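You operate a simulated robot arm through the tools that you are given. There is no shell and no other tool. Be economical: measure what you need, move in short steps, check, and stop when the job is done.

The job below is to be done with a simulated robot arm. You get a single attempt, and the scene is never put back.

JOB
Water the basil seedlings till their compost turns dark, then shut the clear lid.
Fine: no flooding; use the green watering can and put it back on the draining board. Set down upright: green watering can. Where these are worked on the way, their far stop is far enough and under half their travel is too little: clear lid.

It is judged by the outcome, as a careful person would: the job done as asked, and still so three seconds after it is handed in. It fails if anything else is knocked over, pushed out of place, dropped, spilled or broken. Lids that push on must go on centred and level and be pressed home; caps that screw on are set level and turned clockwise until they are tight.

ROBOT AND FRAMES
A 7-joint arm with a fingered hand on a trunk, on a base that drives. Base frame: it is fixed to the floor where the robot stands at the start and does not move with it; the origin is under the middle of the robot, x ahead of it, y to its left, z up. Readings come in m, rad, newtons and seconds.
With the tool pointing down near the work surface it reaches from about 0.1 to 0.74 m from the robot's upright axis, wherever it stands. Its first joint turns from -1.204 to 3.002 rad. Places, roughly: clear lid [0.7, 0, 1]; draining board [0.7, -0.7, 0.9]. Payload 3.4 kg.
The tool frame sits at the grasp point between the pads (the TCP): z along the fingers, y along the line on which they close. The tips reach 0.039 m beyond it. Largest opening 0.18 m; the body of the gripper starts 0.111 m behind the TCP. The gripper is a hand of 3 fingers: y runs from the thumb to the fingers, the wrist lies at [0, 0, -0.262] in the tool frame, and closing takes about 1.5 s.
Orientation is that of the tool frame in the base frame, as a unit quaternion [w, x, y, z]. With the fingers straight down and closing along the base's y, the tool's x points along the base's -x, its y along +y and its z along -z.

CONTROLS
- The arm moves only by the tool arm_command. Its arguments are lists of equal length, an entry for each row: "rot": the turn, a rotation vector about the base's x, y, z in rad, a list of three; "translation": the shift along the base's x, y, z in m, a list of three. In form: {"rot": [[rx, ry, rz], ...], "translation": [[x, y, z], ...]}. A call has 1 to 10 rows; each row shifts and turns the commanded pose from where the row before left it. "fingers" is the gripper command, from -1 (fully open) to 1 (shut), values between in proportion, set as the call begins (left out, the last holds). Rows are played at 5 a second. More than 0.05 m and 0.15 rad between two rows, or a gripper value outside its range, and nothing of the call is played. Where a pose cannot be reached the arm comes as near as it can. A force on the tool above 90 N (or 10 N above the force at the start of the call, whichever is more), or a blocked arm, ends the call early, and 0.2 s more pass. Each finger travels about 0.072 m/s and halts on what it meets, pressing with about 24 N; the grip force reading is that of the motor and also rises with nothing between the fingers. The clock runs only during rows and for 0.2 s after the last one: add rows that do not move to give the fingers time. It gives the time, the measured TCP pose, the force on the tool (base axes), the opening and the grip force at its end, in the units of the frame above (readings bear some noise), with the torque about the TCP (base axes, N m) and any sound that the robot's microphone picked up.
- Cameras (640 x 400 px; columns grow to the right, rows downward): "scene" is now at [0.0524, -0.0144, 1.9585]; the picture's right is [-0.09, -1.00, -0.00], its down [-0.81, 0.08, -0.59] and it looks along [0.59, -0.05, -0.81] (base axes); focal length 249 px, centre (320, 200). "wrist" rides on the gripper at [0.063, -0.036, -0.128] in the tool frame; the picture's right is [0.50, 0.87, 0.00], its down [-0.75, 0.44, -0.49] and it looks along [-0.43, 0.25, 0.87] (tool axes); focal length 226 px, centre (320, 200).
- get_image(camera): a new picture of that camera. The clock stands still meanwhile.
- slide_trunk(by): slides the trunk up (or, below 0, down) by that many m; the arm and the scene camera ride with it, the base frame stays. It gives what a move gives, with no picture.
- steer(legs): drives the robot by 1 to 6 legs, each [ahead, left, turn to the left] in m, m and rad, along the robot's own axes; the way and the turn of a leg run together, so that a leg with both is an arc; at most 1.5 m and 3.142 rad a leg. The arm and the cameras ride along, it lands a little off, and it stops where it bumps. It gives what a move gives.
- move_fingers(finger1, finger2, thumb_bend): sets how far each is bent, from 0 (flat) to 100 (curled in); at 30 the hand is open as for a grip, at 70 the pads meet at the TCP. One left out holds its place. A second passes; each finger stops where it meets its share of the squeeze, and holds until it gets a number again. A gripper value or a shape takes the hand back. It gives what a move gives, with no picture; readings hold the bend of each and the force on the fingers (four entries, about 0 where the hand has none), thumb and palm.
- set_grasp(shape): the hand has 3 fingers and takes this shape, open, in about a second: jaw (thumb against the fingers, like two jaws); tri (thumb and two fingers); tip (a fingertip pinch); poke (one finger out to press); point (the index stretched); flat (the hand flat); cup (the hand cupped); fist (a fist). The gripper value then closes the fingers along that shape, each until it touches; the sizes above hold for jaw. It gives what a move gives, with no picture.
- pan_tilt(pan, tilt): turns the head with the scene camera to pan (to the left, within 2.496 rad either way) and tilt (down, from -0.506 to 1.204), counted from straight ahead of the robot. It gives what a move gives.
- pixel_to_xyz(camera, pixels): for up to 12 pixels [column, row] of the newest picture of that camera ("zoom" is the newest enlarged one), the place [x, y, z] in the base frame of the surface seen there, good to about 0.003 m, but the place of the scene camera against the robot may be out by one fixed shift of up to 0.018 m in any direction. The clock stands still meanwhile.
- enlarge(camera, box): a new picture of the part [left, top, right, bottom] of that camera's present view, enlarged. The clock stands still meanwhile.
- job_done(): hands the job in; it is judged then, once.

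Go step by step. Measure first, check grasps and placings, and put right what went wrong. The budget is 80 turns and 48 pictures, counting those below and the enlarged ones. Unless the task says otherwise, let go and move clear before handing in, and close with one line.

The tools are called after ">>>" as a command line: name --argument value ..., lists and objects as JSON in quotes. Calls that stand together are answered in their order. arm_command: Moves the arm, as the interface text tells. Its arguments: {"type":"object","properties":{"rot":{"type":"array","items":{"type":"array","items":{"type":"number"}}},"translation":{"type":"array","items":{"type":"array","items":{"type":"number"}}},"fingers":{"type":"number"}},"required":["rot","translation"]} The other tools are called the same way: slide_trunk (by) slides the trunk up or down; set_grasp (shape) gives the hand a shape; move_fingers (finger1, finger2, thumb_bend) moves the fingers one by one; steer (legs) drives the base; pan_tilt (pan, tilt) turns the head that bears the scene camera; get_image (camera) takes a picture; pixel_to_xyz (camera, pixels) gives the place of the surface under pixels of a picture; enlarge (camera, box) takes an enlarged picture of a part of a camera's view; job_done () hands the job in.

At the start:

```text
time_s: 0.0
tool_pos: [0.3627, -0.0298, 1.402]
tool_rot: [-0.001, 0.0, 1.0, 0.001]
contact_force: [-0.9, -0.5, 0.9]
ft_torque: [-0.04, 0.0, -0.01]
gripper_width: 0.18
finger_force: 0.0
shape: jaw
bend: [30.0, 30.0, 30.0]
finger forces: [0.1, 0.0, 0.0, 0.0, 0.0, 0.0]
trunk travel left (down, up): [-0.425, 0.117]
robot x, y, heading: [0.0053, 0.0012, 0.002]
head pan, tilt: [-0.093, 0.939]
```

scene: 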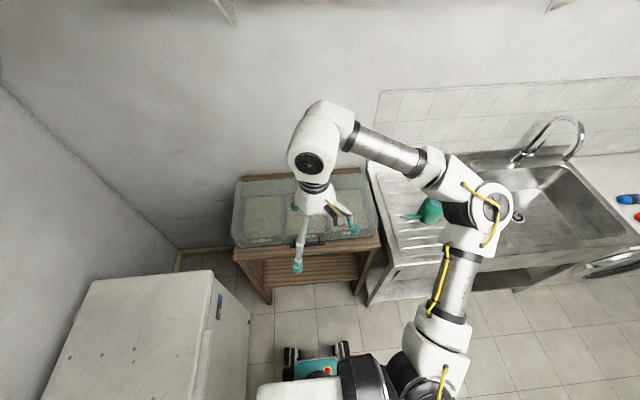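
wrist: 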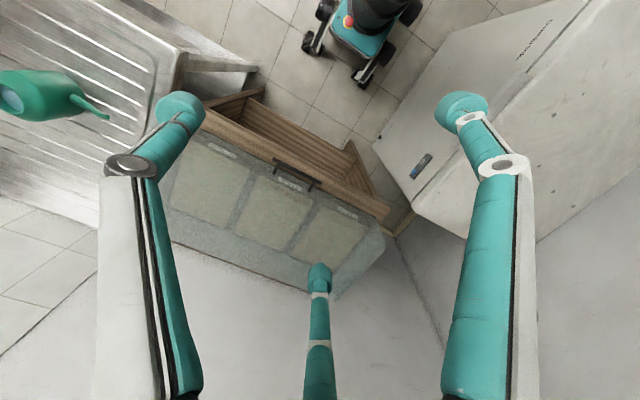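

The scene picture shows a clear-lidded box near (305,210) and the green can near (430,210) on the draining board, partly behind the arm. I'll enlarge both first.

>>> enlarge --camera "scene" --box '[210, 150, 410, 275]'

>>> enlarge --camera "wrist" --box '[0, 40, 400, 290]'

```text
3.20 times, centred on (310, 212) of scene
```

zoom: 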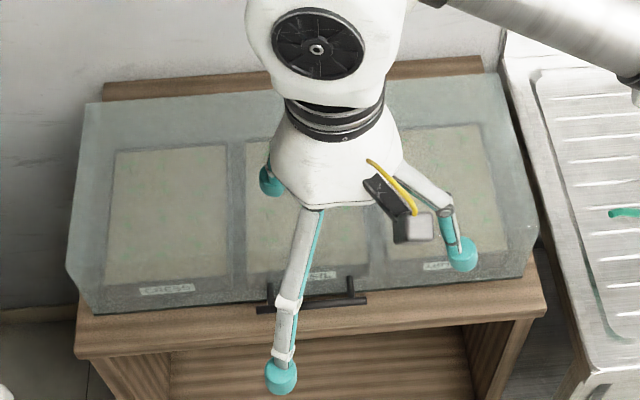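

```text
1.60 times, centred on (200, 165) of wrist
```

zoom: 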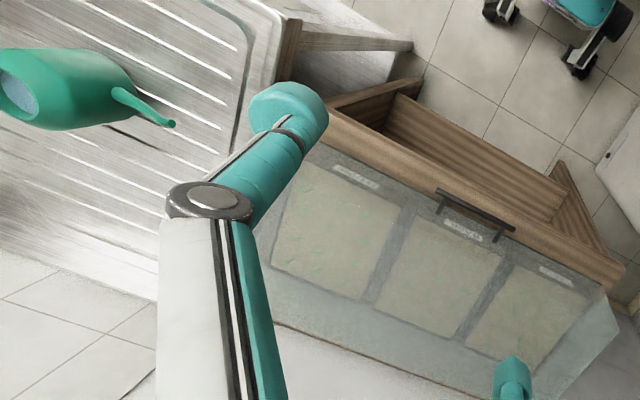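

The lid appears to be closed, with a dark handle at its front edge (zoom 310,295). The middle tray reads "..SIL" and the left one CRESS. I'll move the arm left and up out of the view, then look again.

>>> arm_command --rot '[[0, 0, 0], [0, 0, 0], [0, 0, 0], [0, 0, 0], [0, 0, 0], [0, 0, 0], [0, 0, 0], [0, 0, 0]]' --translation '[[-0.02, 0.045, 0], [-0.02, 0.045, 0], [-0.02, 0.045, 0], [-0.02, 0.045, 0], [-0.02, 0.045, 0], [-0.02, 0.045, 0], [0, 0.045, 0], [0, 0.045, 0]]'

>>> pan_tilt --pan -0.35 --tilt 0.85

>>> get_image --camera "scene"

```text
time_s: 1.8
tool_pos: [0.2403, 0.3303, 1.4018]
tool_rot: [0.001, -0.001, 1.0, -0.002]
contact_force: [-1.3, 0.0, 1.1]
ft_torque: [-0.03, -0.04, 0.0]
gripper_width: 0.1801
finger_force: 0.0
shape: jaw
bend: [30.0, 30.0, 30.0]
finger forces: [0.0, 0.0, 0.0, 0.0, 0.0, 0.0]
out of reach, approached as far as the arm can: row 8
trunk travel left (down, up): [-0.425, 0.117]
robot x, y, heading: [0.0028, -0.0042, -0.004]
head pan, tilt: [-0.093, 0.939]
```

```text
time_s: 2.6
tool_pos: [0.2401, 0.3273, 1.404]
tool_rot: [0.0, 0.0, 1.0, -0.002]
contact_force: [-0.3, 0.5, -0.1]
ft_torque: [0.01, -0.01, 0.02]
gripper_width: 0.18
finger_force: 0.0
shape: jaw
bend: [30.0, 30.0, 30.0]
finger forces: [0.0, 0.1, 0.0, 0.0, 0.0, 0.1]
trunk travel left (down, up): [-0.425, 0.117]
robot x, y, heading: [-0.0009, -0.0033, 0.001]
head pan, tilt: [-0.351, 0.85]
```

```text
43 pictures are left
```

scene: 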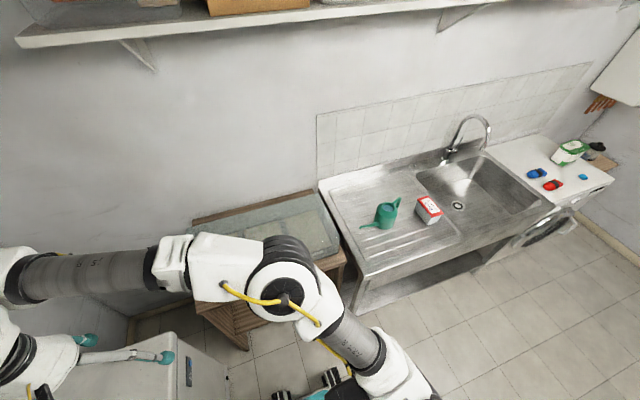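

The can is at about (386,213) and its spout points left. A red and white carton stands at (428,210). I'll enlarge that area and measure it.

>>> enlarge --camera "scene" --box '[300, 150, 476, 260]'

```text
3.64 times, centred on (388, 205) of scene
```

zoom: 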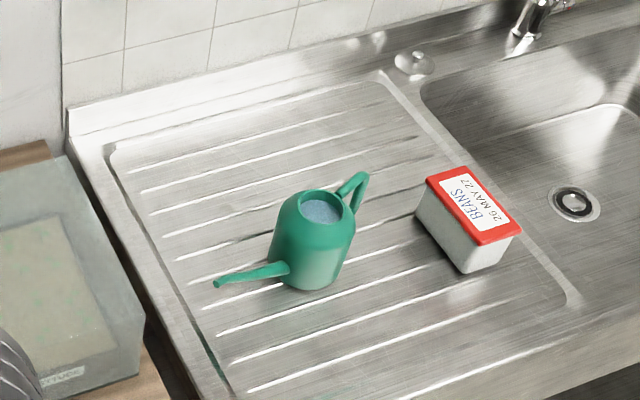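

>>> pixel_to_xyz --camera "zoom" --pixels '[[217, 284], [280, 270], [318, 225], [300, 205], [322, 192], [343, 214], [310, 286], [364, 176], [358, 203], [420, 240], [468, 210], [250, 320]]'

>>> pixel_to_xyz --camera "zoom" --pixels '[[345, 190], [320, 212], [272, 245], [345, 245], [427, 182], [492, 245], [520, 232], [464, 170], [416, 212], [464, 272], [335, 290], [140, 330]]'

```text
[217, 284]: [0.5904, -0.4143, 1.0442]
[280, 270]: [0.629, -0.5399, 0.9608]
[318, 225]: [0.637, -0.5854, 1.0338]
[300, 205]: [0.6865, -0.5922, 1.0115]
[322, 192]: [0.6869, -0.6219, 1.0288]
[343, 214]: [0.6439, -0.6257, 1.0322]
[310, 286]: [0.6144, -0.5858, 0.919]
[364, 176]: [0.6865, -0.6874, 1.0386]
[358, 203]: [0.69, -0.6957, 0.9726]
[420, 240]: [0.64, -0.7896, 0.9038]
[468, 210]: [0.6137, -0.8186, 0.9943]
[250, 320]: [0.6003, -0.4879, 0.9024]
```

```text
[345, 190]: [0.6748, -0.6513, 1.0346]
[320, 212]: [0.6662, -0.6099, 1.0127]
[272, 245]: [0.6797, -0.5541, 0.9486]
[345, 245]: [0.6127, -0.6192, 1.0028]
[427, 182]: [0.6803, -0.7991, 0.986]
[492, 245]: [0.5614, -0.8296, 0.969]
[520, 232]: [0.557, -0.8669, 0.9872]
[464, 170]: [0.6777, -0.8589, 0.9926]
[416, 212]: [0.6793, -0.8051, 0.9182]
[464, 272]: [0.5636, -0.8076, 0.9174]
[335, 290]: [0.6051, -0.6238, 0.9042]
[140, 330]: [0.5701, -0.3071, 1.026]
```

The can already holds water. Its axis is about (0.655,-0.605), its rim is at z≈1.035, and the spout tip is near (0.59,-0.41,1.04), with the handle opposite. I'll move the wrist camera over the frame to measure the lid without the scene camera's offset.

>>> arm_command --rot '[[0, 0, 0], [0, 0, 0], [0, 0, 0], [0, 0, 0], [0, 0, 0], [0, 0, 0], [0, 0, 0], [0, 0, 0], [0, 0, 0], [0, 0, 0]]' --translation '[[0.015, -0.046, 0], [0.015, -0.046, 0], [0.015, -0.046, 0], [0.015, -0.046, 0], [0.015, -0.046, 0], [0.015, -0.046, 0], [0.015, -0.046, 0], [0.015, -0.046, 0], [0.015, -0.046, 0], [0.015, -0.046, 0]]'

>>> pan_tilt --pan 0.1 --tilt 0.9

>>> get_image --camera "wrist"

>>> get_image --camera "scene"

```text
time_s: 4.8
tool_pos: [0.3907, -0.1413, 1.4011]
tool_rot: [0.0, 0.0, 1.0, 0.001]
contact_force: [-0.3, 0.3, -0.4]
ft_torque: [0.01, 0.0, 0.0]
gripper_width: 0.18
finger_force: 0.2
shape: jaw
bend: [30.0, 30.0, 30.0]
finger forces: [0.0, 0.0, 0.0, 0.0, 0.0, 0.1]
trunk travel left (down, up): [-0.425, 0.117]
robot x, y, heading: [-0.0023, -0.0011, 0.005]
head pan, tilt: [-0.351, 0.85]
```

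```text
time_s: 5.7
tool_pos: [0.3901, -0.139, 1.4029]
tool_rot: [0.0, 0.0, 1.0, 0.0]
contact_force: [0.1, -0.1, 1.0]
ft_torque: [0.0, 0.02, 0.01]
gripper_width: 0.1799
finger_force: 0.0
shape: jaw
bend: [30.0, 30.0, 30.0]
finger forces: [0.0, 0.0, 0.1, 0.0, 0.0, 0.1]
trunk travel left (down, up): [-0.425, 0.117]
robot x, y, heading: [0.0018, 0.0016, -0.0]
head pan, tilt: [0.099, 0.901]
```

```text
41 pictures are left
```

wrist: 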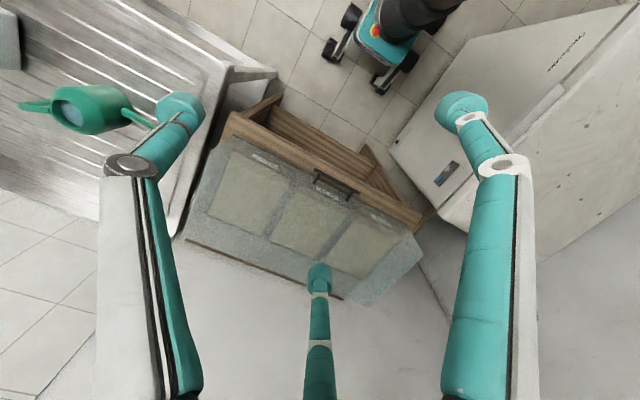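

```text
40 pictures are left
```

scene: 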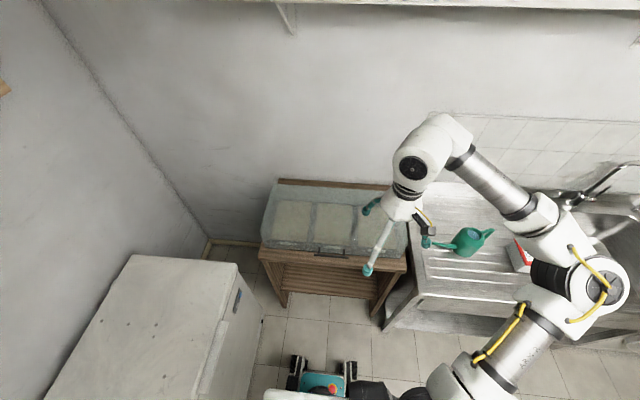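

The frame is now unobstructed in both views. I'll enlarge each one and measure the lid and handle.

>>> enlarge --camera "scene" --box '[250, 165, 426, 275]'

>>> pixel_to_xyz --camera "zoom" --pixels '[[100, 80], [500, 80], [70, 240], [100, 290], [230, 290], [345, 296], [290, 300], [200, 285], [290, 200], [290, 100], [300, 65], [300, 315]]'

>>> enlarge --camera "wrist" --box '[170, 90, 450, 265]'

```text
3.64 times, centred on (338, 220) of scene
```

zoom: 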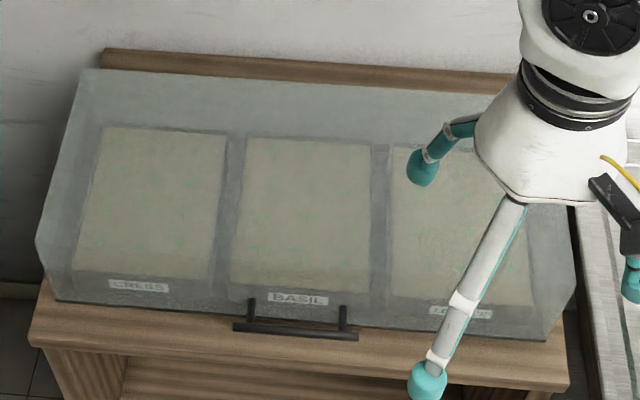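

```text
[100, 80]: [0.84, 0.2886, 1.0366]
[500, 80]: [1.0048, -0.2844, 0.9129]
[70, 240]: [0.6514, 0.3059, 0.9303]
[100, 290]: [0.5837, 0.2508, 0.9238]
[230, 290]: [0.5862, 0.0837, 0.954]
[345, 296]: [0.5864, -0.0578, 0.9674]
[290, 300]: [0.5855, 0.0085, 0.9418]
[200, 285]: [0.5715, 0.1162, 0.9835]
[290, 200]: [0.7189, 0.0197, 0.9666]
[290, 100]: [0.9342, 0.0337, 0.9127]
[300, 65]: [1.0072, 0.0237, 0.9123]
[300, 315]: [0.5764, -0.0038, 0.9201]
```

```text
2.29 times, centred on (310, 178) of wrist
```

zoom: 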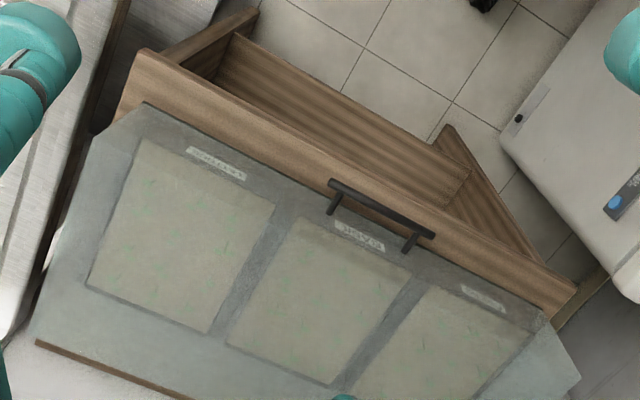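

>>> pixel_to_xyz --camera "zoom" --pixels '[[335, 184], [380, 209], [430, 234], [333, 208], [408, 246], [130, 128], [545, 318], [420, 258], [335, 330], [250, 290], [100, 150], [300, 225]]'

>>> enlarge --camera "scene" --box '[300, 230, 364, 270]'

>>> pixel_to_xyz --camera "zoom" --pixels '[[150, 216], [280, 230], [400, 248], [190, 160], [425, 190], [280, 140], [280, 250], [300, 100]]'

```text
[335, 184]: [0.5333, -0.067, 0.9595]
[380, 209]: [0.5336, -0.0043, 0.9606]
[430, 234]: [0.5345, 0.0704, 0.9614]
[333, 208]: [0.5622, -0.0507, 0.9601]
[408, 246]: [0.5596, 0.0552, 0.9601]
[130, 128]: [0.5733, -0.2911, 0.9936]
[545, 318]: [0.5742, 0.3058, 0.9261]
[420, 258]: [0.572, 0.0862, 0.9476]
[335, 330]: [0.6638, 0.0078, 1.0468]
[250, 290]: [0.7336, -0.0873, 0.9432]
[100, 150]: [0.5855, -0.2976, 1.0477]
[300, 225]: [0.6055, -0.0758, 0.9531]
```

```text
10.00 times, centred on (332, 250) of scene
```

zoom: 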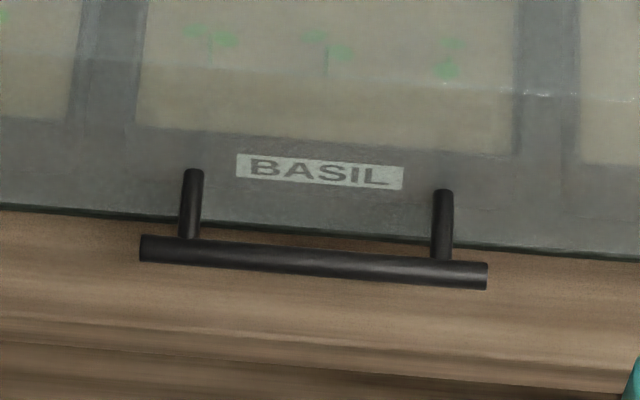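

```text
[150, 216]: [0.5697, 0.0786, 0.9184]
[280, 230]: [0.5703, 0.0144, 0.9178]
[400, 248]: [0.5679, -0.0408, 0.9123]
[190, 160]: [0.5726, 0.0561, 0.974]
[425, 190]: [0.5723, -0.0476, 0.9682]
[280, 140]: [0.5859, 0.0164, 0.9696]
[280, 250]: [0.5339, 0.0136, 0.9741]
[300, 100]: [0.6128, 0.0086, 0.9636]
```

From the wrist camera, the handle bar is at x≈0.534, z≈0.960, y from −0.067 to 0.070, about 0.035 in front of the lid's face. The scene camera reads about 0.012 high. I need to know how the fingers converge before choosing a grasp, so I'll half close the jaw and look.

>>> arm_command --rot '[[0, 0, 0], [0, 0, 0], [0, 0, 0], [0, 0, 0], [0, 0, 0]]' --translation '[[0, 0, 0], [0, 0, 0], [0, 0, 0], [0, 0, 0], [0, 0, 0]]' --fingers 0.5

>>> get_image --camera "wrist"

>>> set_grasp --shape "tip"

>>> get_image --camera "wrist"

```text
time_s: 6.9
tool_pos: [0.3896, -0.138, 1.4031]
tool_rot: [0.0, 0.0, 1.0, 0.0]
contact_force: [-1.0, 0.1, 1.3]
ft_torque: [0.0, -0.01, 0.0]
gripper_width: 0.0454
finger_force: 0.1
shape: jaw
bend: [72.0, 72.0, 74.0]
finger forces: [0.0, 0.1, 0.0, 0.1, 0.0, 0.0]
trunk travel left (down, up): [-0.425, 0.117]
robot x, y, heading: [0.0026, -0.0021, -0.006]
head pan, tilt: [0.099, 0.901]
```

```text
36 pictures are left
```

wrist: 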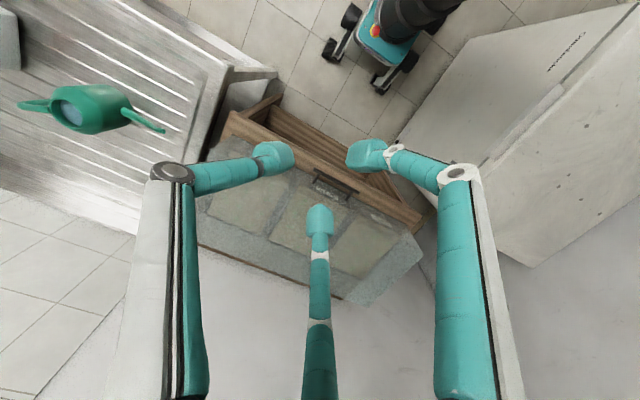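

```text
time_s: 7.8
tool_pos: [0.3911, -0.138, 1.403]
tool_rot: [0.0, 0.001, 1.0, 0.0]
contact_force: [0.2, 1.0, 0.6]
ft_torque: [-0.01, 0.0, 0.01]
gripper_width: 0.1799
finger_force: 0.1
shape: tip
bend: [30.0, 30.0, 30.0]
finger forces: [0.0, 0.1, 0.0, 0.0, 0.0, 0.0]
trunk travel left (down, up): [-0.425, 0.117]
robot x, y, heading: [0.0022, 0.0025, -0.0]
head pan, tilt: [0.099, 0.901]
```

```text
35 pictures are left
```

wrist: 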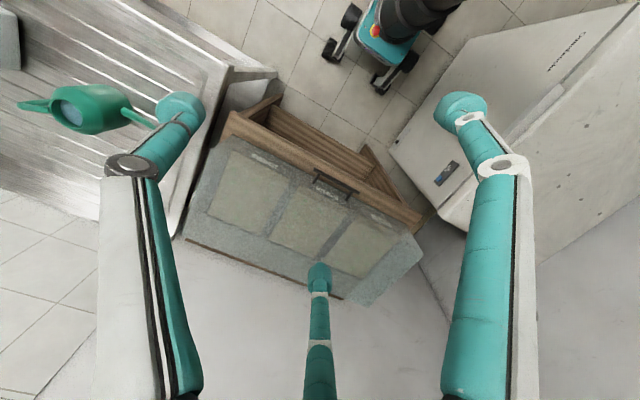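

The three fingers close towards the centre, with the thumb at tool −y and two fingers on the +y side. The lid bar suits a hand coming in roughly level, with the thumb above and two fingers below. I'll turn the hand that way, high up and clear of everything.

>>> set_grasp --shape "jaw"

>>> arm_command --rot '[[-0.0806, -0.0806, 0.0806], [-0.0806, -0.0806, 0.0806], [-0.0806, -0.0806, 0.0806], [-0.0806, -0.0806, 0.0806], [-0.0806, -0.0806, 0.0806], [-0.0806, -0.0806, 0.0806], [-0.0806, -0.0806, 0.0806], [-0.0806, -0.0806, 0.0806], [-0.0806, -0.0806, 0.0806], [-0.0806, -0.0806, 0.0806]]' --translation '[[0.003, 0.014, -0.01], [0.003, 0.014, -0.01], [0.003, 0.014, -0.01], [0.003, 0.014, -0.01], [0.003, 0.014, -0.01], [0.003, 0.014, -0.01], [0.003, 0.014, -0.01], [0.003, 0.014, -0.01], [0.003, 0.014, -0.01], [0.003, 0.014, -0.01]]'

>>> arm_command --rot '[[-0.0806, -0.0806, 0.0806], [-0.0806, -0.0806, 0.0806], [-0.0806, -0.0806, 0.0806], [-0.0806, -0.0806, 0.0806], [-0.0806, -0.0806, 0.0806], [0, 0.13, 0], [0, 0.13, 0], [0, 0, 0]]' --translation '[[0, 0, -0.01], [0, 0, -0.01], [0, 0, -0.01], [0, 0, -0.01], [0, 0, -0.01], [0, 0, -0.01], [0, 0, -0.01], [0, 0, 0]]'

>>> get_image --camera "scene"

```text
time_s: 8.7
tool_pos: [0.3906, -0.1372, 1.4029]
tool_rot: [0.0, 0.0, 1.0, -0.001]
contact_force: [-0.8, -0.2, 0.2]
ft_torque: [0.02, 0.01, -0.01]
gripper_width: 0.1799
finger_force: 0.1
shape: jaw
bend: [30.0, 30.0, 30.0]
finger forces: [0.1, 0.0, 0.0, 0.0, 0.0, 0.1]
trunk travel left (down, up): [-0.425, 0.117]
robot x, y, heading: [0.0025, -0.0037, 0.0]
head pan, tilt: [0.099, 0.901]
```

```text
time_s: 10.9
tool_pos: [0.4191, 0.0044, 1.303]
tool_rot: [0.373, -0.372, 0.765, -0.372]
contact_force: [0.3, 0.3, -0.1]
ft_torque: [0.01, -0.01, -0.01]
gripper_width: 0.1802
finger_force: 0.0
shape: jaw
bend: [30.0, 30.0, 30.0]
finger forces: [0.0, 0.1, 0.1, 0.0, 0.0, 0.0]
trunk travel left (down, up): [-0.425, 0.117]
robot x, y, heading: [0.0016, 0.0001, 0.001]
head pan, tilt: [0.099, 0.901]
```

```text
time_s: 12.7
tool_pos: [0.4201, 0.0016, 1.2343]
tool_rot: [-0.432, 0.561, -0.561, 0.43]
contact_force: [-0.8, 0.0, -0.1]
ft_torque: [-0.03, 0.03, -0.04]
gripper_width: 0.1799
finger_force: 0.1
shape: jaw
bend: [30.0, 30.0, 30.0]
finger forces: [0.0, 0.1, 0.0, 0.0, 0.0, 0.1]
trunk travel left (down, up): [-0.425, 0.117]
robot x, y, heading: [-0.0027, 0.0018, -0.001]
head pan, tilt: [0.099, 0.901]
```

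```text
34 pictures are left
```

scene: 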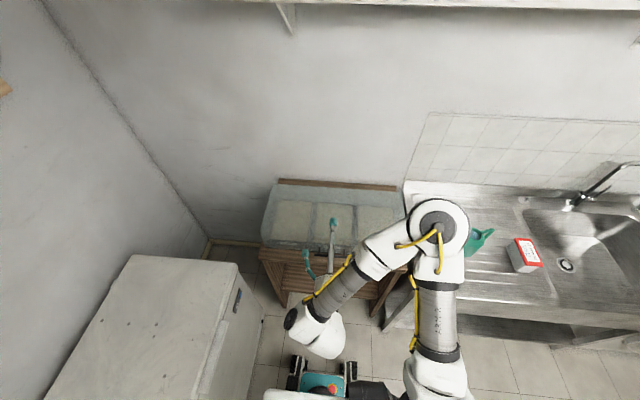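

The hand is level with a 15° dip. I'll half close it and lower it to just in front of the bar, then check with the wrist camera.

>>> arm_command --rot '[[0, 0, 0], [0, 0, 0], [0, 0, 0], [0, 0, 0], [0, 0, 0], [0, 0, 0], [0, 0, 0], [0, 0, 0]]' --translation '[[-0.01, 0, -0.035], [0, 0, -0.035], [0, 0, -0.035], [0, 0, -0.035], [0, 0, -0.035], [0, 0, -0.035], [0, 0, -0.035], [0, 0, -0.026]]' --fingers -0.2

>>> get_image --camera "wrist"

```text
time_s: 14.5
tool_pos: [0.4132, 0.0034, 0.962]
tool_rot: [-0.43, 0.563, -0.561, 0.428]
contact_force: [0.4, -0.1, 0.0]
ft_torque: [0.01, -0.01, -0.04]
gripper_width: 0.1087
finger_force: 0.1
shape: jaw
bend: [68.0, 68.0, 68.0]
finger forces: [0.0, 0.0, 0.1, 0.1, 0.1, 0.0]
out of reach, approached as far as the arm can: row 8
trunk travel left (down, up): [-0.425, 0.117]
robot x, y, heading: [0.0028, 0.0009, 0.0]
head pan, tilt: [0.099, 0.901]
```

```text
33 pictures are left
```

wrist: 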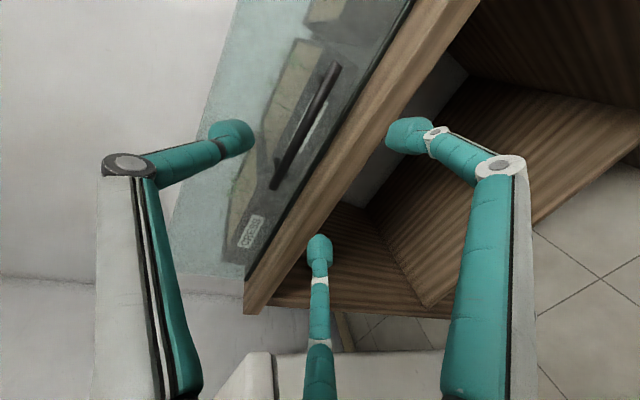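

The bar runs from (275,185) to (337,65), between the thumb (left) and the fingers. I'll measure it from this pose.

>>> pixel_to_xyz --camera "wrist" --pixels '[[277, 182], [306, 127], [335, 67], [300, 210], [350, 135], [420, 40], [225, 130], [245, 235]]'

```text
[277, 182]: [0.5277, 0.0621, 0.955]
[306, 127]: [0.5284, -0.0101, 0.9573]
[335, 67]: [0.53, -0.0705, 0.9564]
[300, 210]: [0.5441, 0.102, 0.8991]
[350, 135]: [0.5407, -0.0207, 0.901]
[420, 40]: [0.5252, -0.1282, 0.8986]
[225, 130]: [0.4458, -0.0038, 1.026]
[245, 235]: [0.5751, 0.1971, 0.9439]
```

The bar centre is about (0.534,-0.003,0.956) and the bench top is at 0.90. I'll move forward so the bar sits just past the TCP, watching the force.

>>> arm_command --rot '[[0, 0, 0], [0, 0, 0], [0, 0, 0], [0, 0, 0], [0, 0, 0]]' --translation '[[0.025, 0, 0.001], [0.025, 0, 0], [0.025, 0, 0], [0.025, -0.002, 0], [0.01, -0.002, 0]]'

>>> get_image --camera "wrist"

```text
time_s: 15.7
tool_pos: [0.5201, -0.0025, 0.9645]
tool_rot: [-0.432, 0.56, -0.56, 0.431]
contact_force: [-18.1, -2.7, 2.1]
ft_torque: [0.17, -1.05, -0.15]
gripper_width: 0.1055
finger_force: 0.0
shape: jaw
bend: [68.0, 68.0, 71.0]
finger forces: [0.0, 0.0, 0.1, 0.1, 17.7, 0.0]
trunk travel left (down, up): [-0.425, 0.117]
robot x, y, heading: [-0.0002, -0.002, 0.002]
head pan, tilt: [0.099, 0.901]
```

```text
32 pictures are left
```

wrist: 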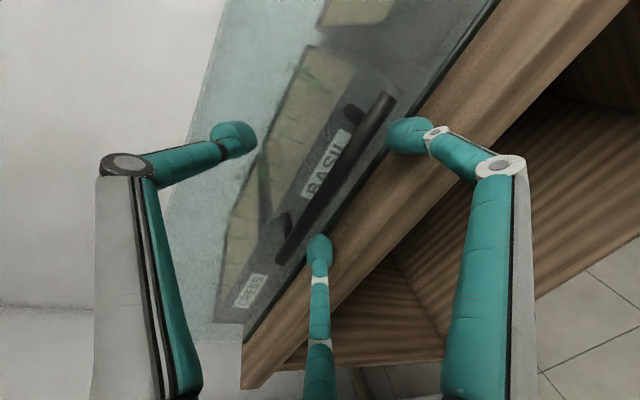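

The thumb is pressing the lid face (17.7 N), and the two fingers are below the bar at (400,130) and (318,245). I'll back off 12 mm and close.

>>> arm_command --rot '[[0, 0, 0], [0, 0, 0], [0, 0, 0], [0, 0, 0], [0, 0, 0], [0, 0, 0], [0, 0, 0], [0, 0, 0], [0, 0, 0], [0, 0, 0]]' --translation '[[-0.012, 0, 0], [0, 0, 0], [0, 0, 0], [0, 0, 0], [0, 0, 0], [0, 0, 0], [0, 0, 0], [0, 0, 0], [0, 0, 0], [0, 0, 0]]' --fingers 1

>>> get_image --camera "wrist"

```text
time_s: 17.9
tool_pos: [0.5124, -0.0007, 0.9623]
tool_rot: [-0.432, 0.561, -0.56, 0.43]
contact_force: [7.6, 0.2, -3.1]
ft_torque: [0.01, 0.15, 0.02]
gripper_width: 0.0116
finger_force: 24.0
shape: jaw
bend: [67.0, 67.0, 78.0]
finger forces: [0.0, 0.1, 0.0, 0.0, 14.0, 0.0]
trunk travel left (down, up): [-0.425, 0.117]
robot x, y, heading: [-0.0029, 0.0004, -0.005]
head pan, tilt: [0.099, 0.901]
```

```text
31 pictures are left
```

wrist: 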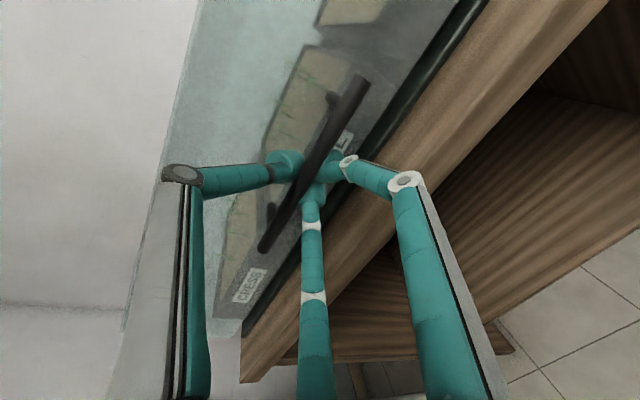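

The bar is gripped: the width is 11.6 mm, which matches its diameter, at 24 N. I'll lift a little along the expected arc about a rear hinge and read the force.

>>> arm_command --rot '[[0, 0.05, 0], [0, 0.05, 0], [0, 0.05, 0], [0, 0, 0]]' --translation '[[0.002, 0, 0.019], [0.003, 0, 0.019], [0.004, 0, 0.019], [0, 0, 0]]'

>>> get_image --camera "scene"

```text
time_s: 18.9
tool_pos: [0.5212, -0.0016, 1.0204]
tool_rot: [0.388, -0.591, 0.592, -0.387]
contact_force: [10.8, 0.1, -4.5]
ft_torque: [0.03, 0.19, 0.01]
gripper_width: 0.0111
finger_force: 23.9
shape: jaw
bend: [67.0, 67.0, 78.0]
finger forces: [0.0, 0.0, 0.0, 0.0, 14.7, 0.0]
trunk travel left (down, up): [-0.425, 0.117]
robot x, y, heading: [0.0015, 0.0015, 0.001]
head pan, tilt: [0.099, 0.901]
```

```text
30 pictures are left
```

scene: 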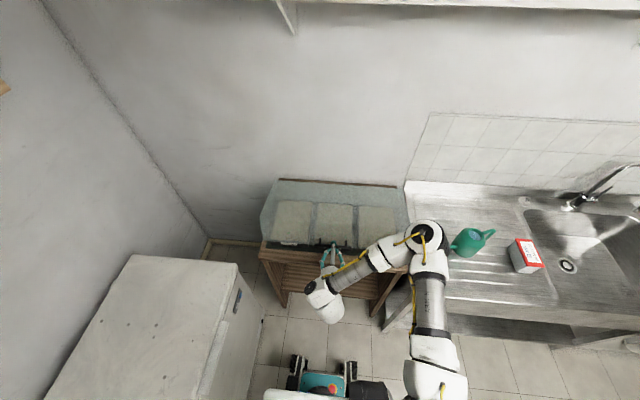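

The lid front is rising. The +10.8 N in x suggests the arc wants slightly more forward motion, so I'll add that and continue.

>>> arm_command --rot '[[0, 0.1, 0], [0, 0.1, 0], [0, 0.1, 0], [0, 0, 0]]' --translation '[[0.016, 0, 0.036], [0.0155, 0, 0.035], [0.019, 0, 0.033], [0, 0, 0]]'

```text
time_s: 19.9
tool_pos: [0.5717, -0.0011, 1.1246]
tool_rot: [-0.295, 0.643, -0.642, 0.294]
contact_force: [0.5, 1.9, -1.7]
ft_torque: [0.02, 0.1, 0.06]
gripper_width: 0.0108
finger_force: 24.3
shape: jaw
bend: [67.0, 67.0, 78.0]
finger forces: [0.0, 0.0, 0.0, 0.0, 12.4, 0.0]
trunk travel left (down, up): [-0.425, 0.117]
robot x, y, heading: [-0.0004, 0.0015, 0.0]
head pan, tilt: [0.099, 0.901]
```

Forces are near zero. Fitting the path puts the hinge at about (0.894, z 0.913), with the TCP radius 0.386. I'll continue around it.

>>> arm_command --rot '[[0, 0.1, 0], [0, 0.1, 0], [0, 0.1, 0], [0, 0.1, 0], [0, 0.1, 0], [0, 0, 0]]' --translation '[[0.0228, 0, 0.0311], [0.0258, 0, 0.0287], [0.0285, 0, 0.026], [0.031, 0, 0.023], [0.0331, 0, 0.0198], [0, 0, 0]]'

>>> get_image --camera "scene"

```text
time_s: 21.3
tool_pos: [0.7186, -0.0019, 1.2471]
tool_rot: [-0.126, 0.697, -0.695, 0.124]
contact_force: [11.9, 3.6, -31.3]
ft_torque: [0.08, 0.43, 0.08]
gripper_width: 0.0094
finger_force: 24.2
shape: jaw
bend: [66.0, 66.0, 77.0]
finger forces: [0.1, 0.0, 0.0, 0.0, 17.8, 0.0]
trunk travel left (down, up): [-0.425, 0.117]
robot x, y, heading: [0.0004, 0.0002, 0.001]
head pan, tilt: [0.099, 0.901]
```

```text
29 pictures are left
```

scene: 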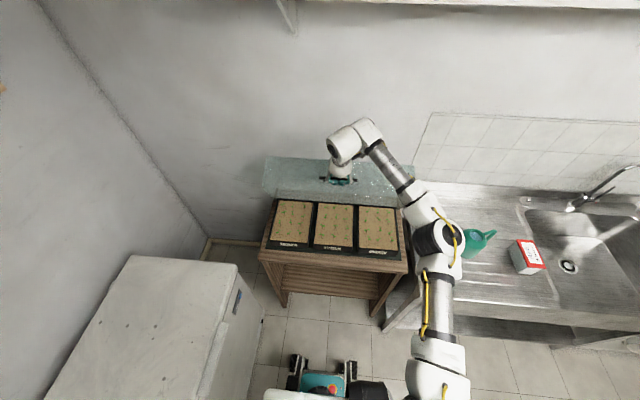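

The lid is well up, and its three trays are uncovered: the basil pot is in the middle at (333,228). The −31 N says I'm pulling outward, and refitting the circle puts the hinge nearer (0.843, 0.932) with r≈0.31. I'll continue on that arc.

>>> arm_command --rot '[[0, 0, 0], [0, 0.1, 0], [0, 0.1, 0], [0, 0, 0]]' --translation '[[0.006, 0, -0.006], [0.03, 0, 0.004], [0.032, 0, 0.007], [0, 0, 0]]'

```text
time_s: 22.3
tool_pos: [0.742, -0.0124, 1.2442]
tool_rot: [0.058, -0.705, 0.705, -0.055]
contact_force: [-0.7, -0.2, -0.9]
ft_torque: [-0.01, 0.04, -0.03]
gripper_width: 0.0095
finger_force: 24.3
shape: jaw
bend: [66.0, 66.0, 79.0]
finger forces: [0.1, 0.0, 0.1, 0.0, 0.1, 0.0]
out of reach, approached as far as the arm can: row 3
trunk travel left (down, up): [-0.425, 0.117]
robot x, y, heading: [-0.0024, -0.0012, 0.001]
head pan, tilt: [0.099, 0.901]
```

The forces have dropped to nothing at the reach limit, so the lid may have gone over on its own. I'll look.

>>> get_image --camera "scene"

>>> get_image --camera "wrist"

```text
28 pictures are left
```

scene: 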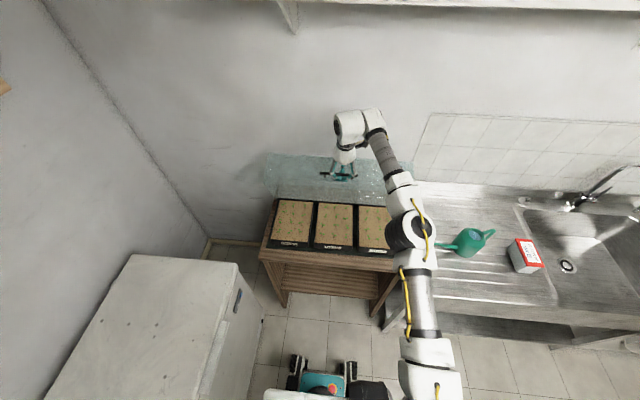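

```text
27 pictures are left
```

wrist: 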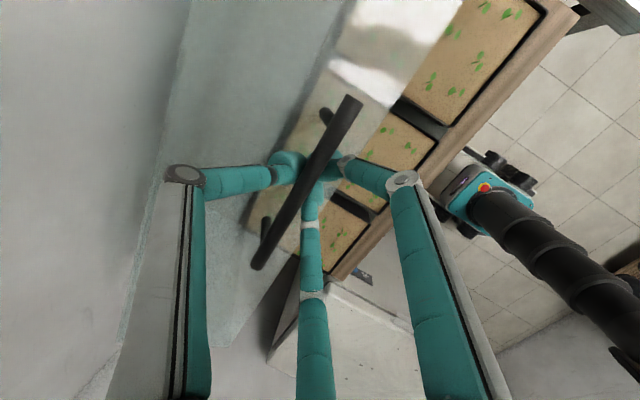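

The bar is still gripped near the balance point. The remaining arc is almost level, so driving the base forward would carry the lid on. First I'll check the clearance between base and bench.

>>> pixel_to_xyz --camera "scene" --pixels '[[297, 358], [350, 362], [320, 374], [330, 258], [283, 305], [375, 316], [330, 290], [340, 180], [300, 165], [280, 190]]'

```text
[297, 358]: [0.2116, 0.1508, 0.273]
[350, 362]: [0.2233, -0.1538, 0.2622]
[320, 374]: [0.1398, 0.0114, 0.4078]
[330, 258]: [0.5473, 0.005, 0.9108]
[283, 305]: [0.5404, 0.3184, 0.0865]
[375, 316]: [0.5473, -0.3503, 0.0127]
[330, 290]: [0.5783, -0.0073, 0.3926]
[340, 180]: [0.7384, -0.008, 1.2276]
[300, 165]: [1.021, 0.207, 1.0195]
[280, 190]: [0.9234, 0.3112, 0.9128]
```

The base front is at about x≈0.24 and the bench at 0.54, so there is room. I'll drive forward 0.08 m, holding the bar.

>>> steer --legs '[[0.04, 0, 0], [0.04, 0, 0]]'

```text
time_s: 23.6
tool_pos: [0.8216, -0.0123, 1.2456]
tool_rot: [0.059, -0.704, 0.705, -0.056]
contact_force: [0.1, -1.4, 20.2]
ft_torque: [-0.03, -0.26, 0.01]
gripper_width: 0.0115
finger_force: 23.9
shape: jaw
bend: [68.0, 68.0, 79.0]
finger forces: [0.0, 0.1, 0.0, 0.0, 0.0, 0.0]
trunk travel left (down, up): [-0.425, 0.117]
robot x, y, heading: [0.0821, 0.001, 0.001]
head pan, tilt: [0.099, 0.901]
```

The lid pushes the tool up by 20 N. I'll raise 8 mm, then drive 0.05 m more to find the stop.

>>> arm_command --rot '[[0, 0, 0], [0, 0, 0]]' --translation '[[0, 0, 0.008], [0, 0, 0]]'

>>> steer --legs '[[0.04, 0, 0]]'

>>> get_image --camera "scene"

```text
time_s: 24.2
tool_pos: [0.8216, -0.0107, 1.2553]
tool_rot: [-0.059, 0.705, -0.704, 0.058]
contact_force: [1.1, 0.0, -1.0]
ft_torque: [-0.03, 0.02, -0.05]
gripper_width: 0.0105
finger_force: 24.0
shape: jaw
bend: [67.0, 67.0, 79.0]
finger forces: [0.1, 0.0, 0.1, 0.0, 0.1, 0.0]
trunk travel left (down, up): [-0.425, 0.117]
robot x, y, heading: [0.0795, 0.0013, 0.002]
head pan, tilt: [0.099, 0.901]
```

```text
time_s: 25.1
tool_pos: [0.8603, -0.0117, 1.256]
tool_rot: [0.06, -0.705, 0.705, -0.057]
contact_force: [1.3, -0.7, -0.2]
ft_torque: [0.02, -0.03, 0.02]
gripper_width: 0.0101
finger_force: 24.3
shape: jaw
bend: [67.0, 67.0, 79.0]
finger forces: [0.0, 0.0, 0.1, 0.0, 0.0, 0.0]
trunk travel left (down, up): [-0.425, 0.117]
robot x, y, heading: [0.1163, 0.0017, 0.001]
head pan, tilt: [0.099, 0.901]
```

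```text
26 pictures are left
```

scene: 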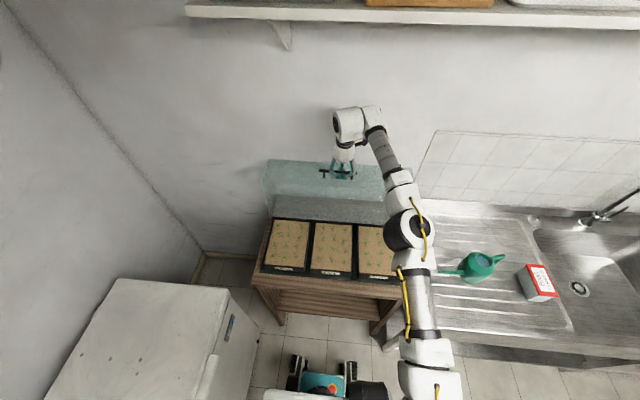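

There is no resistance yet, so I'll continue another 0.06 m in small legs.

>>> steer --legs '[[0.03, 0, 0]]'

>>> steer --legs '[[0.03, 0, 0]]'

```text
time_s: 25.9
tool_pos: [0.8879, -0.0089, 1.2572]
tool_rot: [-0.059, 0.705, -0.705, 0.059]
contact_force: [0.2, 0.5, -3.1]
ft_torque: [-0.01, 0.07, -0.02]
gripper_width: 0.0096
finger_force: 23.9
shape: jaw
bend: [66.0, 66.0, 79.0]
finger forces: [0.0, 0.1, 0.0, 0.1, 0.0, 0.1]
trunk travel left (down, up): [-0.425, 0.117]
robot x, y, heading: [0.1491, 0.0033, -0.002]
head pan, tilt: [0.099, 0.901]
```

```text
time_s: 26.8
tool_pos: [0.9163, -0.0082, 1.2569]
tool_rot: [0.058, -0.705, 0.705, -0.058]
contact_force: [-11.6, -1.9, -26.4]
ft_torque: [-0.01, 0.4, -0.03]
gripper_width: 0.0064
finger_force: 24.6
shape: jaw
bend: [64.0, 65.0, 80.0]
finger forces: [0.2, 0.0, 0.0, 0.0, 9.2, 0.1]
trunk travel left (down, up): [-0.425, 0.117]
robot x, y, heading: [0.1784, -0.0012, 0.0]
head pan, tilt: [0.099, 0.901]
```

The bar is past vertical over the hinge at about 100°, with −26 N down and −11.6 N back, so it is probably near its stop. I'll lower 10 mm to relieve it and look.

>>> arm_command --rot '[[0, 0, 0], [0, 0, 0]]' --translation '[[0, 0, -0.01], [0, 0, 0]]'

>>> enlarge --camera "scene" --box '[230, 90, 430, 215]'

```text
time_s: 27.4
tool_pos: [0.9118, -0.0046, 1.2513]
tool_rot: [-0.06, 0.705, -0.704, 0.061]
contact_force: [0.7, -2.3, 0.0]
ft_torque: [-0.02, -0.01, -0.06]
gripper_width: 0.009
finger_force: 24.1
shape: jaw
bend: [65.0, 65.0, 80.0]
finger forces: [0.0, 0.0, 0.0, 0.1, 0.0, 0.0]
trunk travel left (down, up): [-0.425, 0.117]
robot x, y, heading: [0.1807, 0.0034, 0.001]
head pan, tilt: [0.099, 0.901]
```

```text
3.20 times, centred on (330, 152) of scene
```

zoom: 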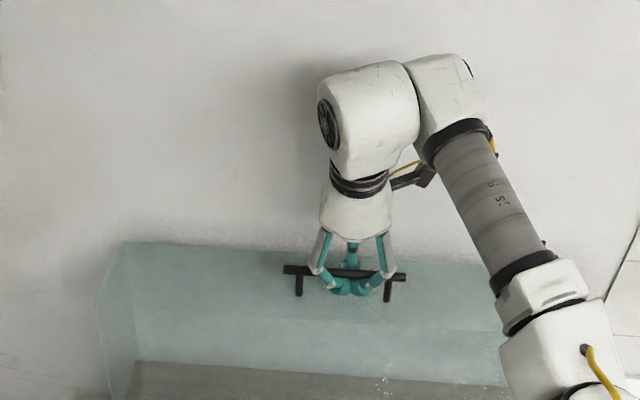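

The load has relaxed to zero, and the lid stands past vertical near the wall. I'll open the fingers, rise straight up and check that it stays.

>>> arm_command --rot '[[0, 0, 0], [0, 0, 0], [0, 0, 0], [0, 0, 0], [0, 0, 0.0], [0, 0, 0], [0, 0, 0], [0, 0, 0], [0, 0, 0]]' --translation '[[0, 0, 0], [0, 0, 0], [0, 0, 0], [0, 0, 0], [0, 0, 0], [0, 0, 0.03], [0, 0, 0.03], [-0.02, 0, 0.03], [-0.03, 0, 0.03]]' --fingers -0.2

>>> get_image --camera "scene"

>>> pixel_to_xyz --camera "scene" --pixels '[[330, 176], [345, 178], [330, 250], [290, 225], [365, 250], [325, 275], [350, 222], [315, 222]]'

```text
time_s: 29.4
tool_pos: [0.8586, -0.0094, 1.3735]
tool_rot: [0.06, -0.704, 0.705, -0.061]
contact_force: [-0.4, 0.4, -0.4]
ft_torque: [0.03, -0.01, -0.03]
gripper_width: 0.1075
finger_force: 0.1
shape: jaw
bend: [69.0, 69.0, 69.0]
finger forces: [0.0, 0.1, 0.0, 0.1, 0.0, 0.0]
trunk travel left (down, up): [-0.425, 0.117]
robot x, y, heading: [0.1787, -0.0002, 0.0]
head pan, tilt: [0.099, 0.901]
```

```text
24 pictures are left
```

scene: 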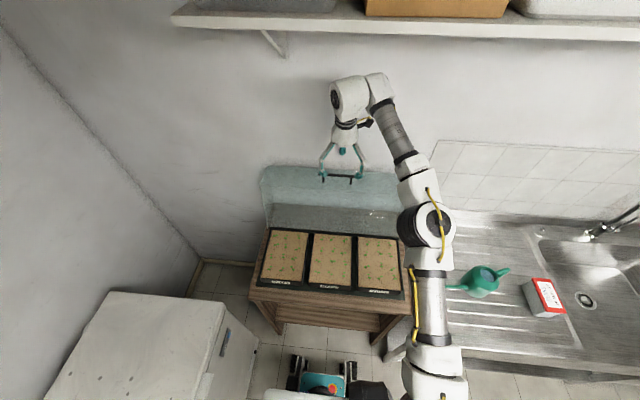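

```text
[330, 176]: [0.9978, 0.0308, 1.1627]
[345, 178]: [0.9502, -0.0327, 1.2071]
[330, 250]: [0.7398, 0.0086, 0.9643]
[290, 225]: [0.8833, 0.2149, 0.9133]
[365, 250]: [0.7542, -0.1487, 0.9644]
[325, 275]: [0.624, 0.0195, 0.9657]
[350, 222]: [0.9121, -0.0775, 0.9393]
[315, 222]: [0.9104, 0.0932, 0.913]
```

The lid stays open by itself, the basil tray's centre is about (0.73,0.005), and the soil is at z≈0.953. Next I'll retract the arm, level the hand with a 19° yaw, and drive right towards the can.

>>> arm_command --rot '[[0, 0.08, 0], [0, 0.087, 0], [0, 0, 0.11], [0, 0, 0.11], [0, 0, 0.11], [0, 0, 0], [0, 0, 0]]' --translation '[[-0.04, 0, 0.02], [-0.045, 0, 0.02], [-0.045, 0, 0.0], [-0.045, 0, 0], [-0.04, 0, 0], [-0.04, 0, 0], [-0.02, 0, 0]]' --fingers -1

>>> steer --legs '[[-0.1, 0, 0], [0, -0.45, 0]]'

>>> get_image --camera "wrist"

>>> get_image --camera "scene"

```text
time_s: 31.0
tool_pos: [0.5856, -0.0069, 1.4132]
tool_rot: [-0.002, 0.813, -0.582, 0.004]
contact_force: [0.2, -0.3, 0.1]
ft_torque: [-0.01, 0.0, 0.02]
gripper_width: 0.1801
finger_force: 0.1
shape: jaw
bend: [30.0, 30.0, 30.0]
finger forces: [0.0, 0.1, 0.0, 0.1, 0.0, 0.0]
trunk travel left (down, up): [-0.425, 0.117]
robot x, y, heading: [0.1801, -0.0005, -0.001]
head pan, tilt: [0.099, 0.901]
```

```text
time_s: 34.4
tool_pos: [0.4824, -0.4455, 1.4126]
tool_rot: [0.001, 0.813, -0.583, 0.004]
contact_force: [-0.6, 0.7, -0.3]
ft_torque: [-0.05, -0.05, -0.01]
gripper_width: 0.1799
finger_force: 0.0
shape: jaw
bend: [30.0, 30.0, 30.0]
finger forces: [0.0, 0.0, 0.0, 0.0, 0.0, 0.0]
trunk travel left (down, up): [-0.425, 0.117]
robot x, y, heading: [0.079, -0.4399, -0.002]
head pan, tilt: [0.099, 0.901]
```

```text
23 pictures are left
```

wrist: 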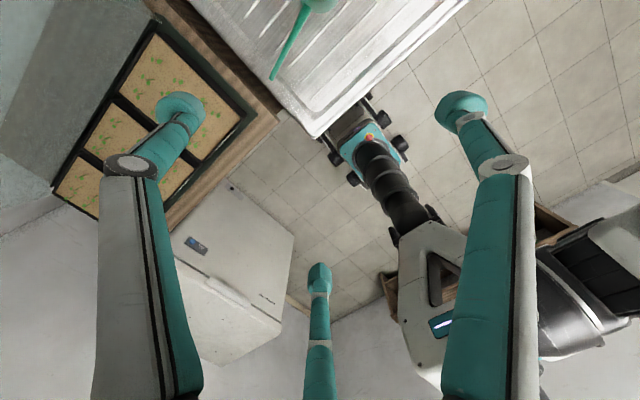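

```text
22 pictures are left
```

scene: 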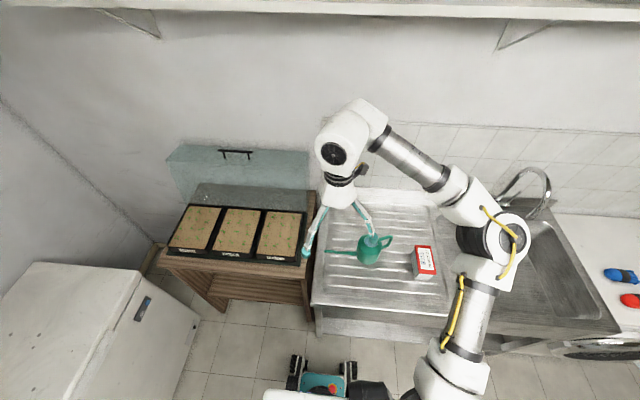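

The lid is still standing open. I'll move the hand so the wrist camera sees the can from above and can be used for exact measuring.

>>> arm_command --rot '[[0, 0, 0], [0, 0, 0], [0, 0, 0], [0, 0, 0], [0, 0, 0], [0, 0, 0], [0, 0, 0]]' --translation '[[0.02, -0.043, 0], [0.02, -0.043, 0], [0.02, -0.043, 0], [0.02, -0.043, 0], [0.02, -0.043, 0], [0.02, -0.043, 0], [0.018, -0.043, 0]]'

>>> get_image --camera "wrist"

```text
time_s: 36.0
tool_pos: [0.6192, -0.7533, 1.4096]
tool_rot: [-0.002, 0.812, -0.583, 0.003]
contact_force: [-0.3, 0.2, -0.4]
ft_torque: [-0.02, 0.02, 0.01]
gripper_width: 0.1799
finger_force: 0.0
shape: jaw
bend: [30.0, 30.0, 30.0]
finger forces: [0.0, 0.0, 0.0, 0.0, 0.0, 0.0]
trunk travel left (down, up): [-0.425, 0.117]
robot x, y, heading: [0.0801, -0.4461, -0.003]
head pan, tilt: [0.099, 0.901]
```

```text
21 pictures are left
```

wrist: 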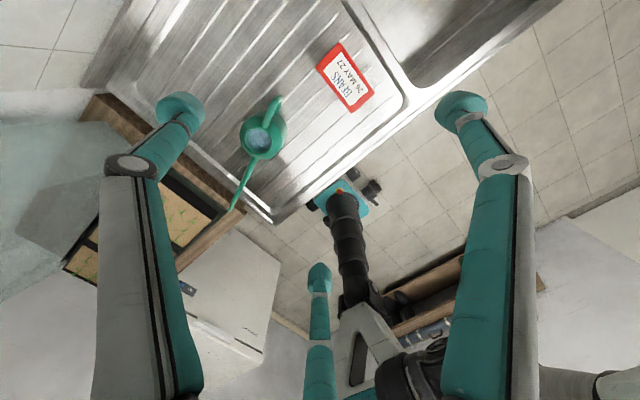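

>>> enlarge --camera "wrist" --box '[205, 85, 333, 215]'

```text
3.08 times, centred on (269, 150) of wrist
```

zoom: 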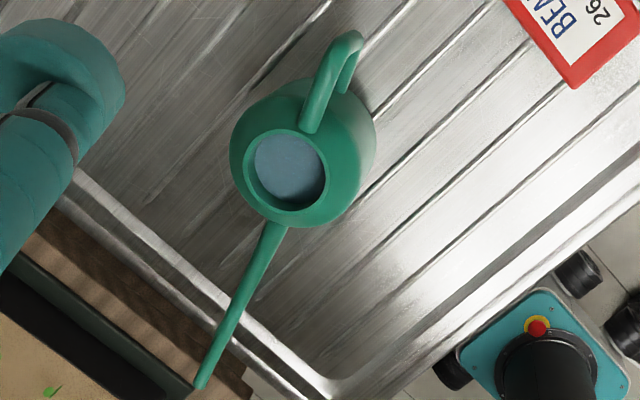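

>>> pixel_to_xyz --camera "zoom" --pixels '[[201, 384], [272, 231], [248, 170], [324, 172], [288, 133], [288, 205], [235, 150], [372, 135], [350, 38], [308, 128], [400, 200], [330, 60]]'

```text
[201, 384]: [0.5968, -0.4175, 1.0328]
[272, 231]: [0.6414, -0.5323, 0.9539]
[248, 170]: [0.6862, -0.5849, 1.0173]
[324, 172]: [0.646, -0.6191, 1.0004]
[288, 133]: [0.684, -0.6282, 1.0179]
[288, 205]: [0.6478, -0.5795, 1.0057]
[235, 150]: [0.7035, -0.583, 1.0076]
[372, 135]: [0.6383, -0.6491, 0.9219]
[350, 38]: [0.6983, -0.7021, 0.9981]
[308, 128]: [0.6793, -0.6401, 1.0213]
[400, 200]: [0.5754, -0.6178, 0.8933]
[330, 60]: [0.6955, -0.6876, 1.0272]
```

The wrist camera gives the can axis as (0.666,-0.603), the rim at z 1.018, the board at z 0.893 and the spout towards 110°. The hand's x axis already lies along the spout–handle line. I'll centre over the can and go down partway.

>>> arm_command --rot '[[0, 0, 0], [0, 0, 0], [0, 0, 0], [0, 0, 0], [0, 0, 0], [0, 0, 0], [0, 0, 0], [0, 0, 0], [0, 0, 0], [0, 0, 0]]' --translation '[[0.0117, 0.0375, 0], [0.0117, 0.0375, 0], [0.0117, 0.0375, 0], [0.0117, 0.0375, 0], [0, 0, -0.04], [0, 0, -0.045], [0, 0, -0.045], [0, 0, -0.045], [0, 0, -0.045], [0, 0, -0.045]]'

>>> get_image --camera "wrist"

```text
time_s: 38.2
tool_pos: [0.6662, -0.5935, 1.1471]
tool_rot: [0.0, 0.812, -0.583, 0.006]
contact_force: [-0.8, -0.4, -0.3]
ft_torque: [0.0, 0.02, -0.01]
gripper_width: 0.1799
finger_force: 0.1
shape: jaw
bend: [30.0, 30.0, 30.0]
finger forces: [0.0, 0.0, 0.1, 0.0, 0.0, 0.0]
trunk travel left (down, up): [-0.425, 0.117]
robot x, y, heading: [0.0766, -0.4394, -0.005]
head pan, tilt: [0.099, 0.901]
```

```text
19 pictures are left
```

wrist: 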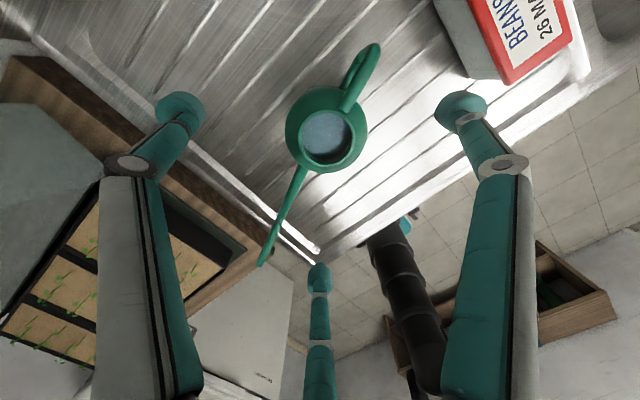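

>>> pixel_to_xyz --camera "wrist" --pixels '[[302, 138], [353, 137], [327, 110], [327, 162], [287, 120], [365, 130], [264, 260], [372, 50], [300, 175]]'

```text
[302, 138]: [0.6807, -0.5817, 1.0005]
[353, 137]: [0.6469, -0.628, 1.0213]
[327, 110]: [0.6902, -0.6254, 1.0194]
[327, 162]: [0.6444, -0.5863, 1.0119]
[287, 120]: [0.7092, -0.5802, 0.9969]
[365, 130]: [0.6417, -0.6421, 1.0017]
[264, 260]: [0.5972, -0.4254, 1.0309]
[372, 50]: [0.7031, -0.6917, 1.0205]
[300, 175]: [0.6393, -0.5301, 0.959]
```

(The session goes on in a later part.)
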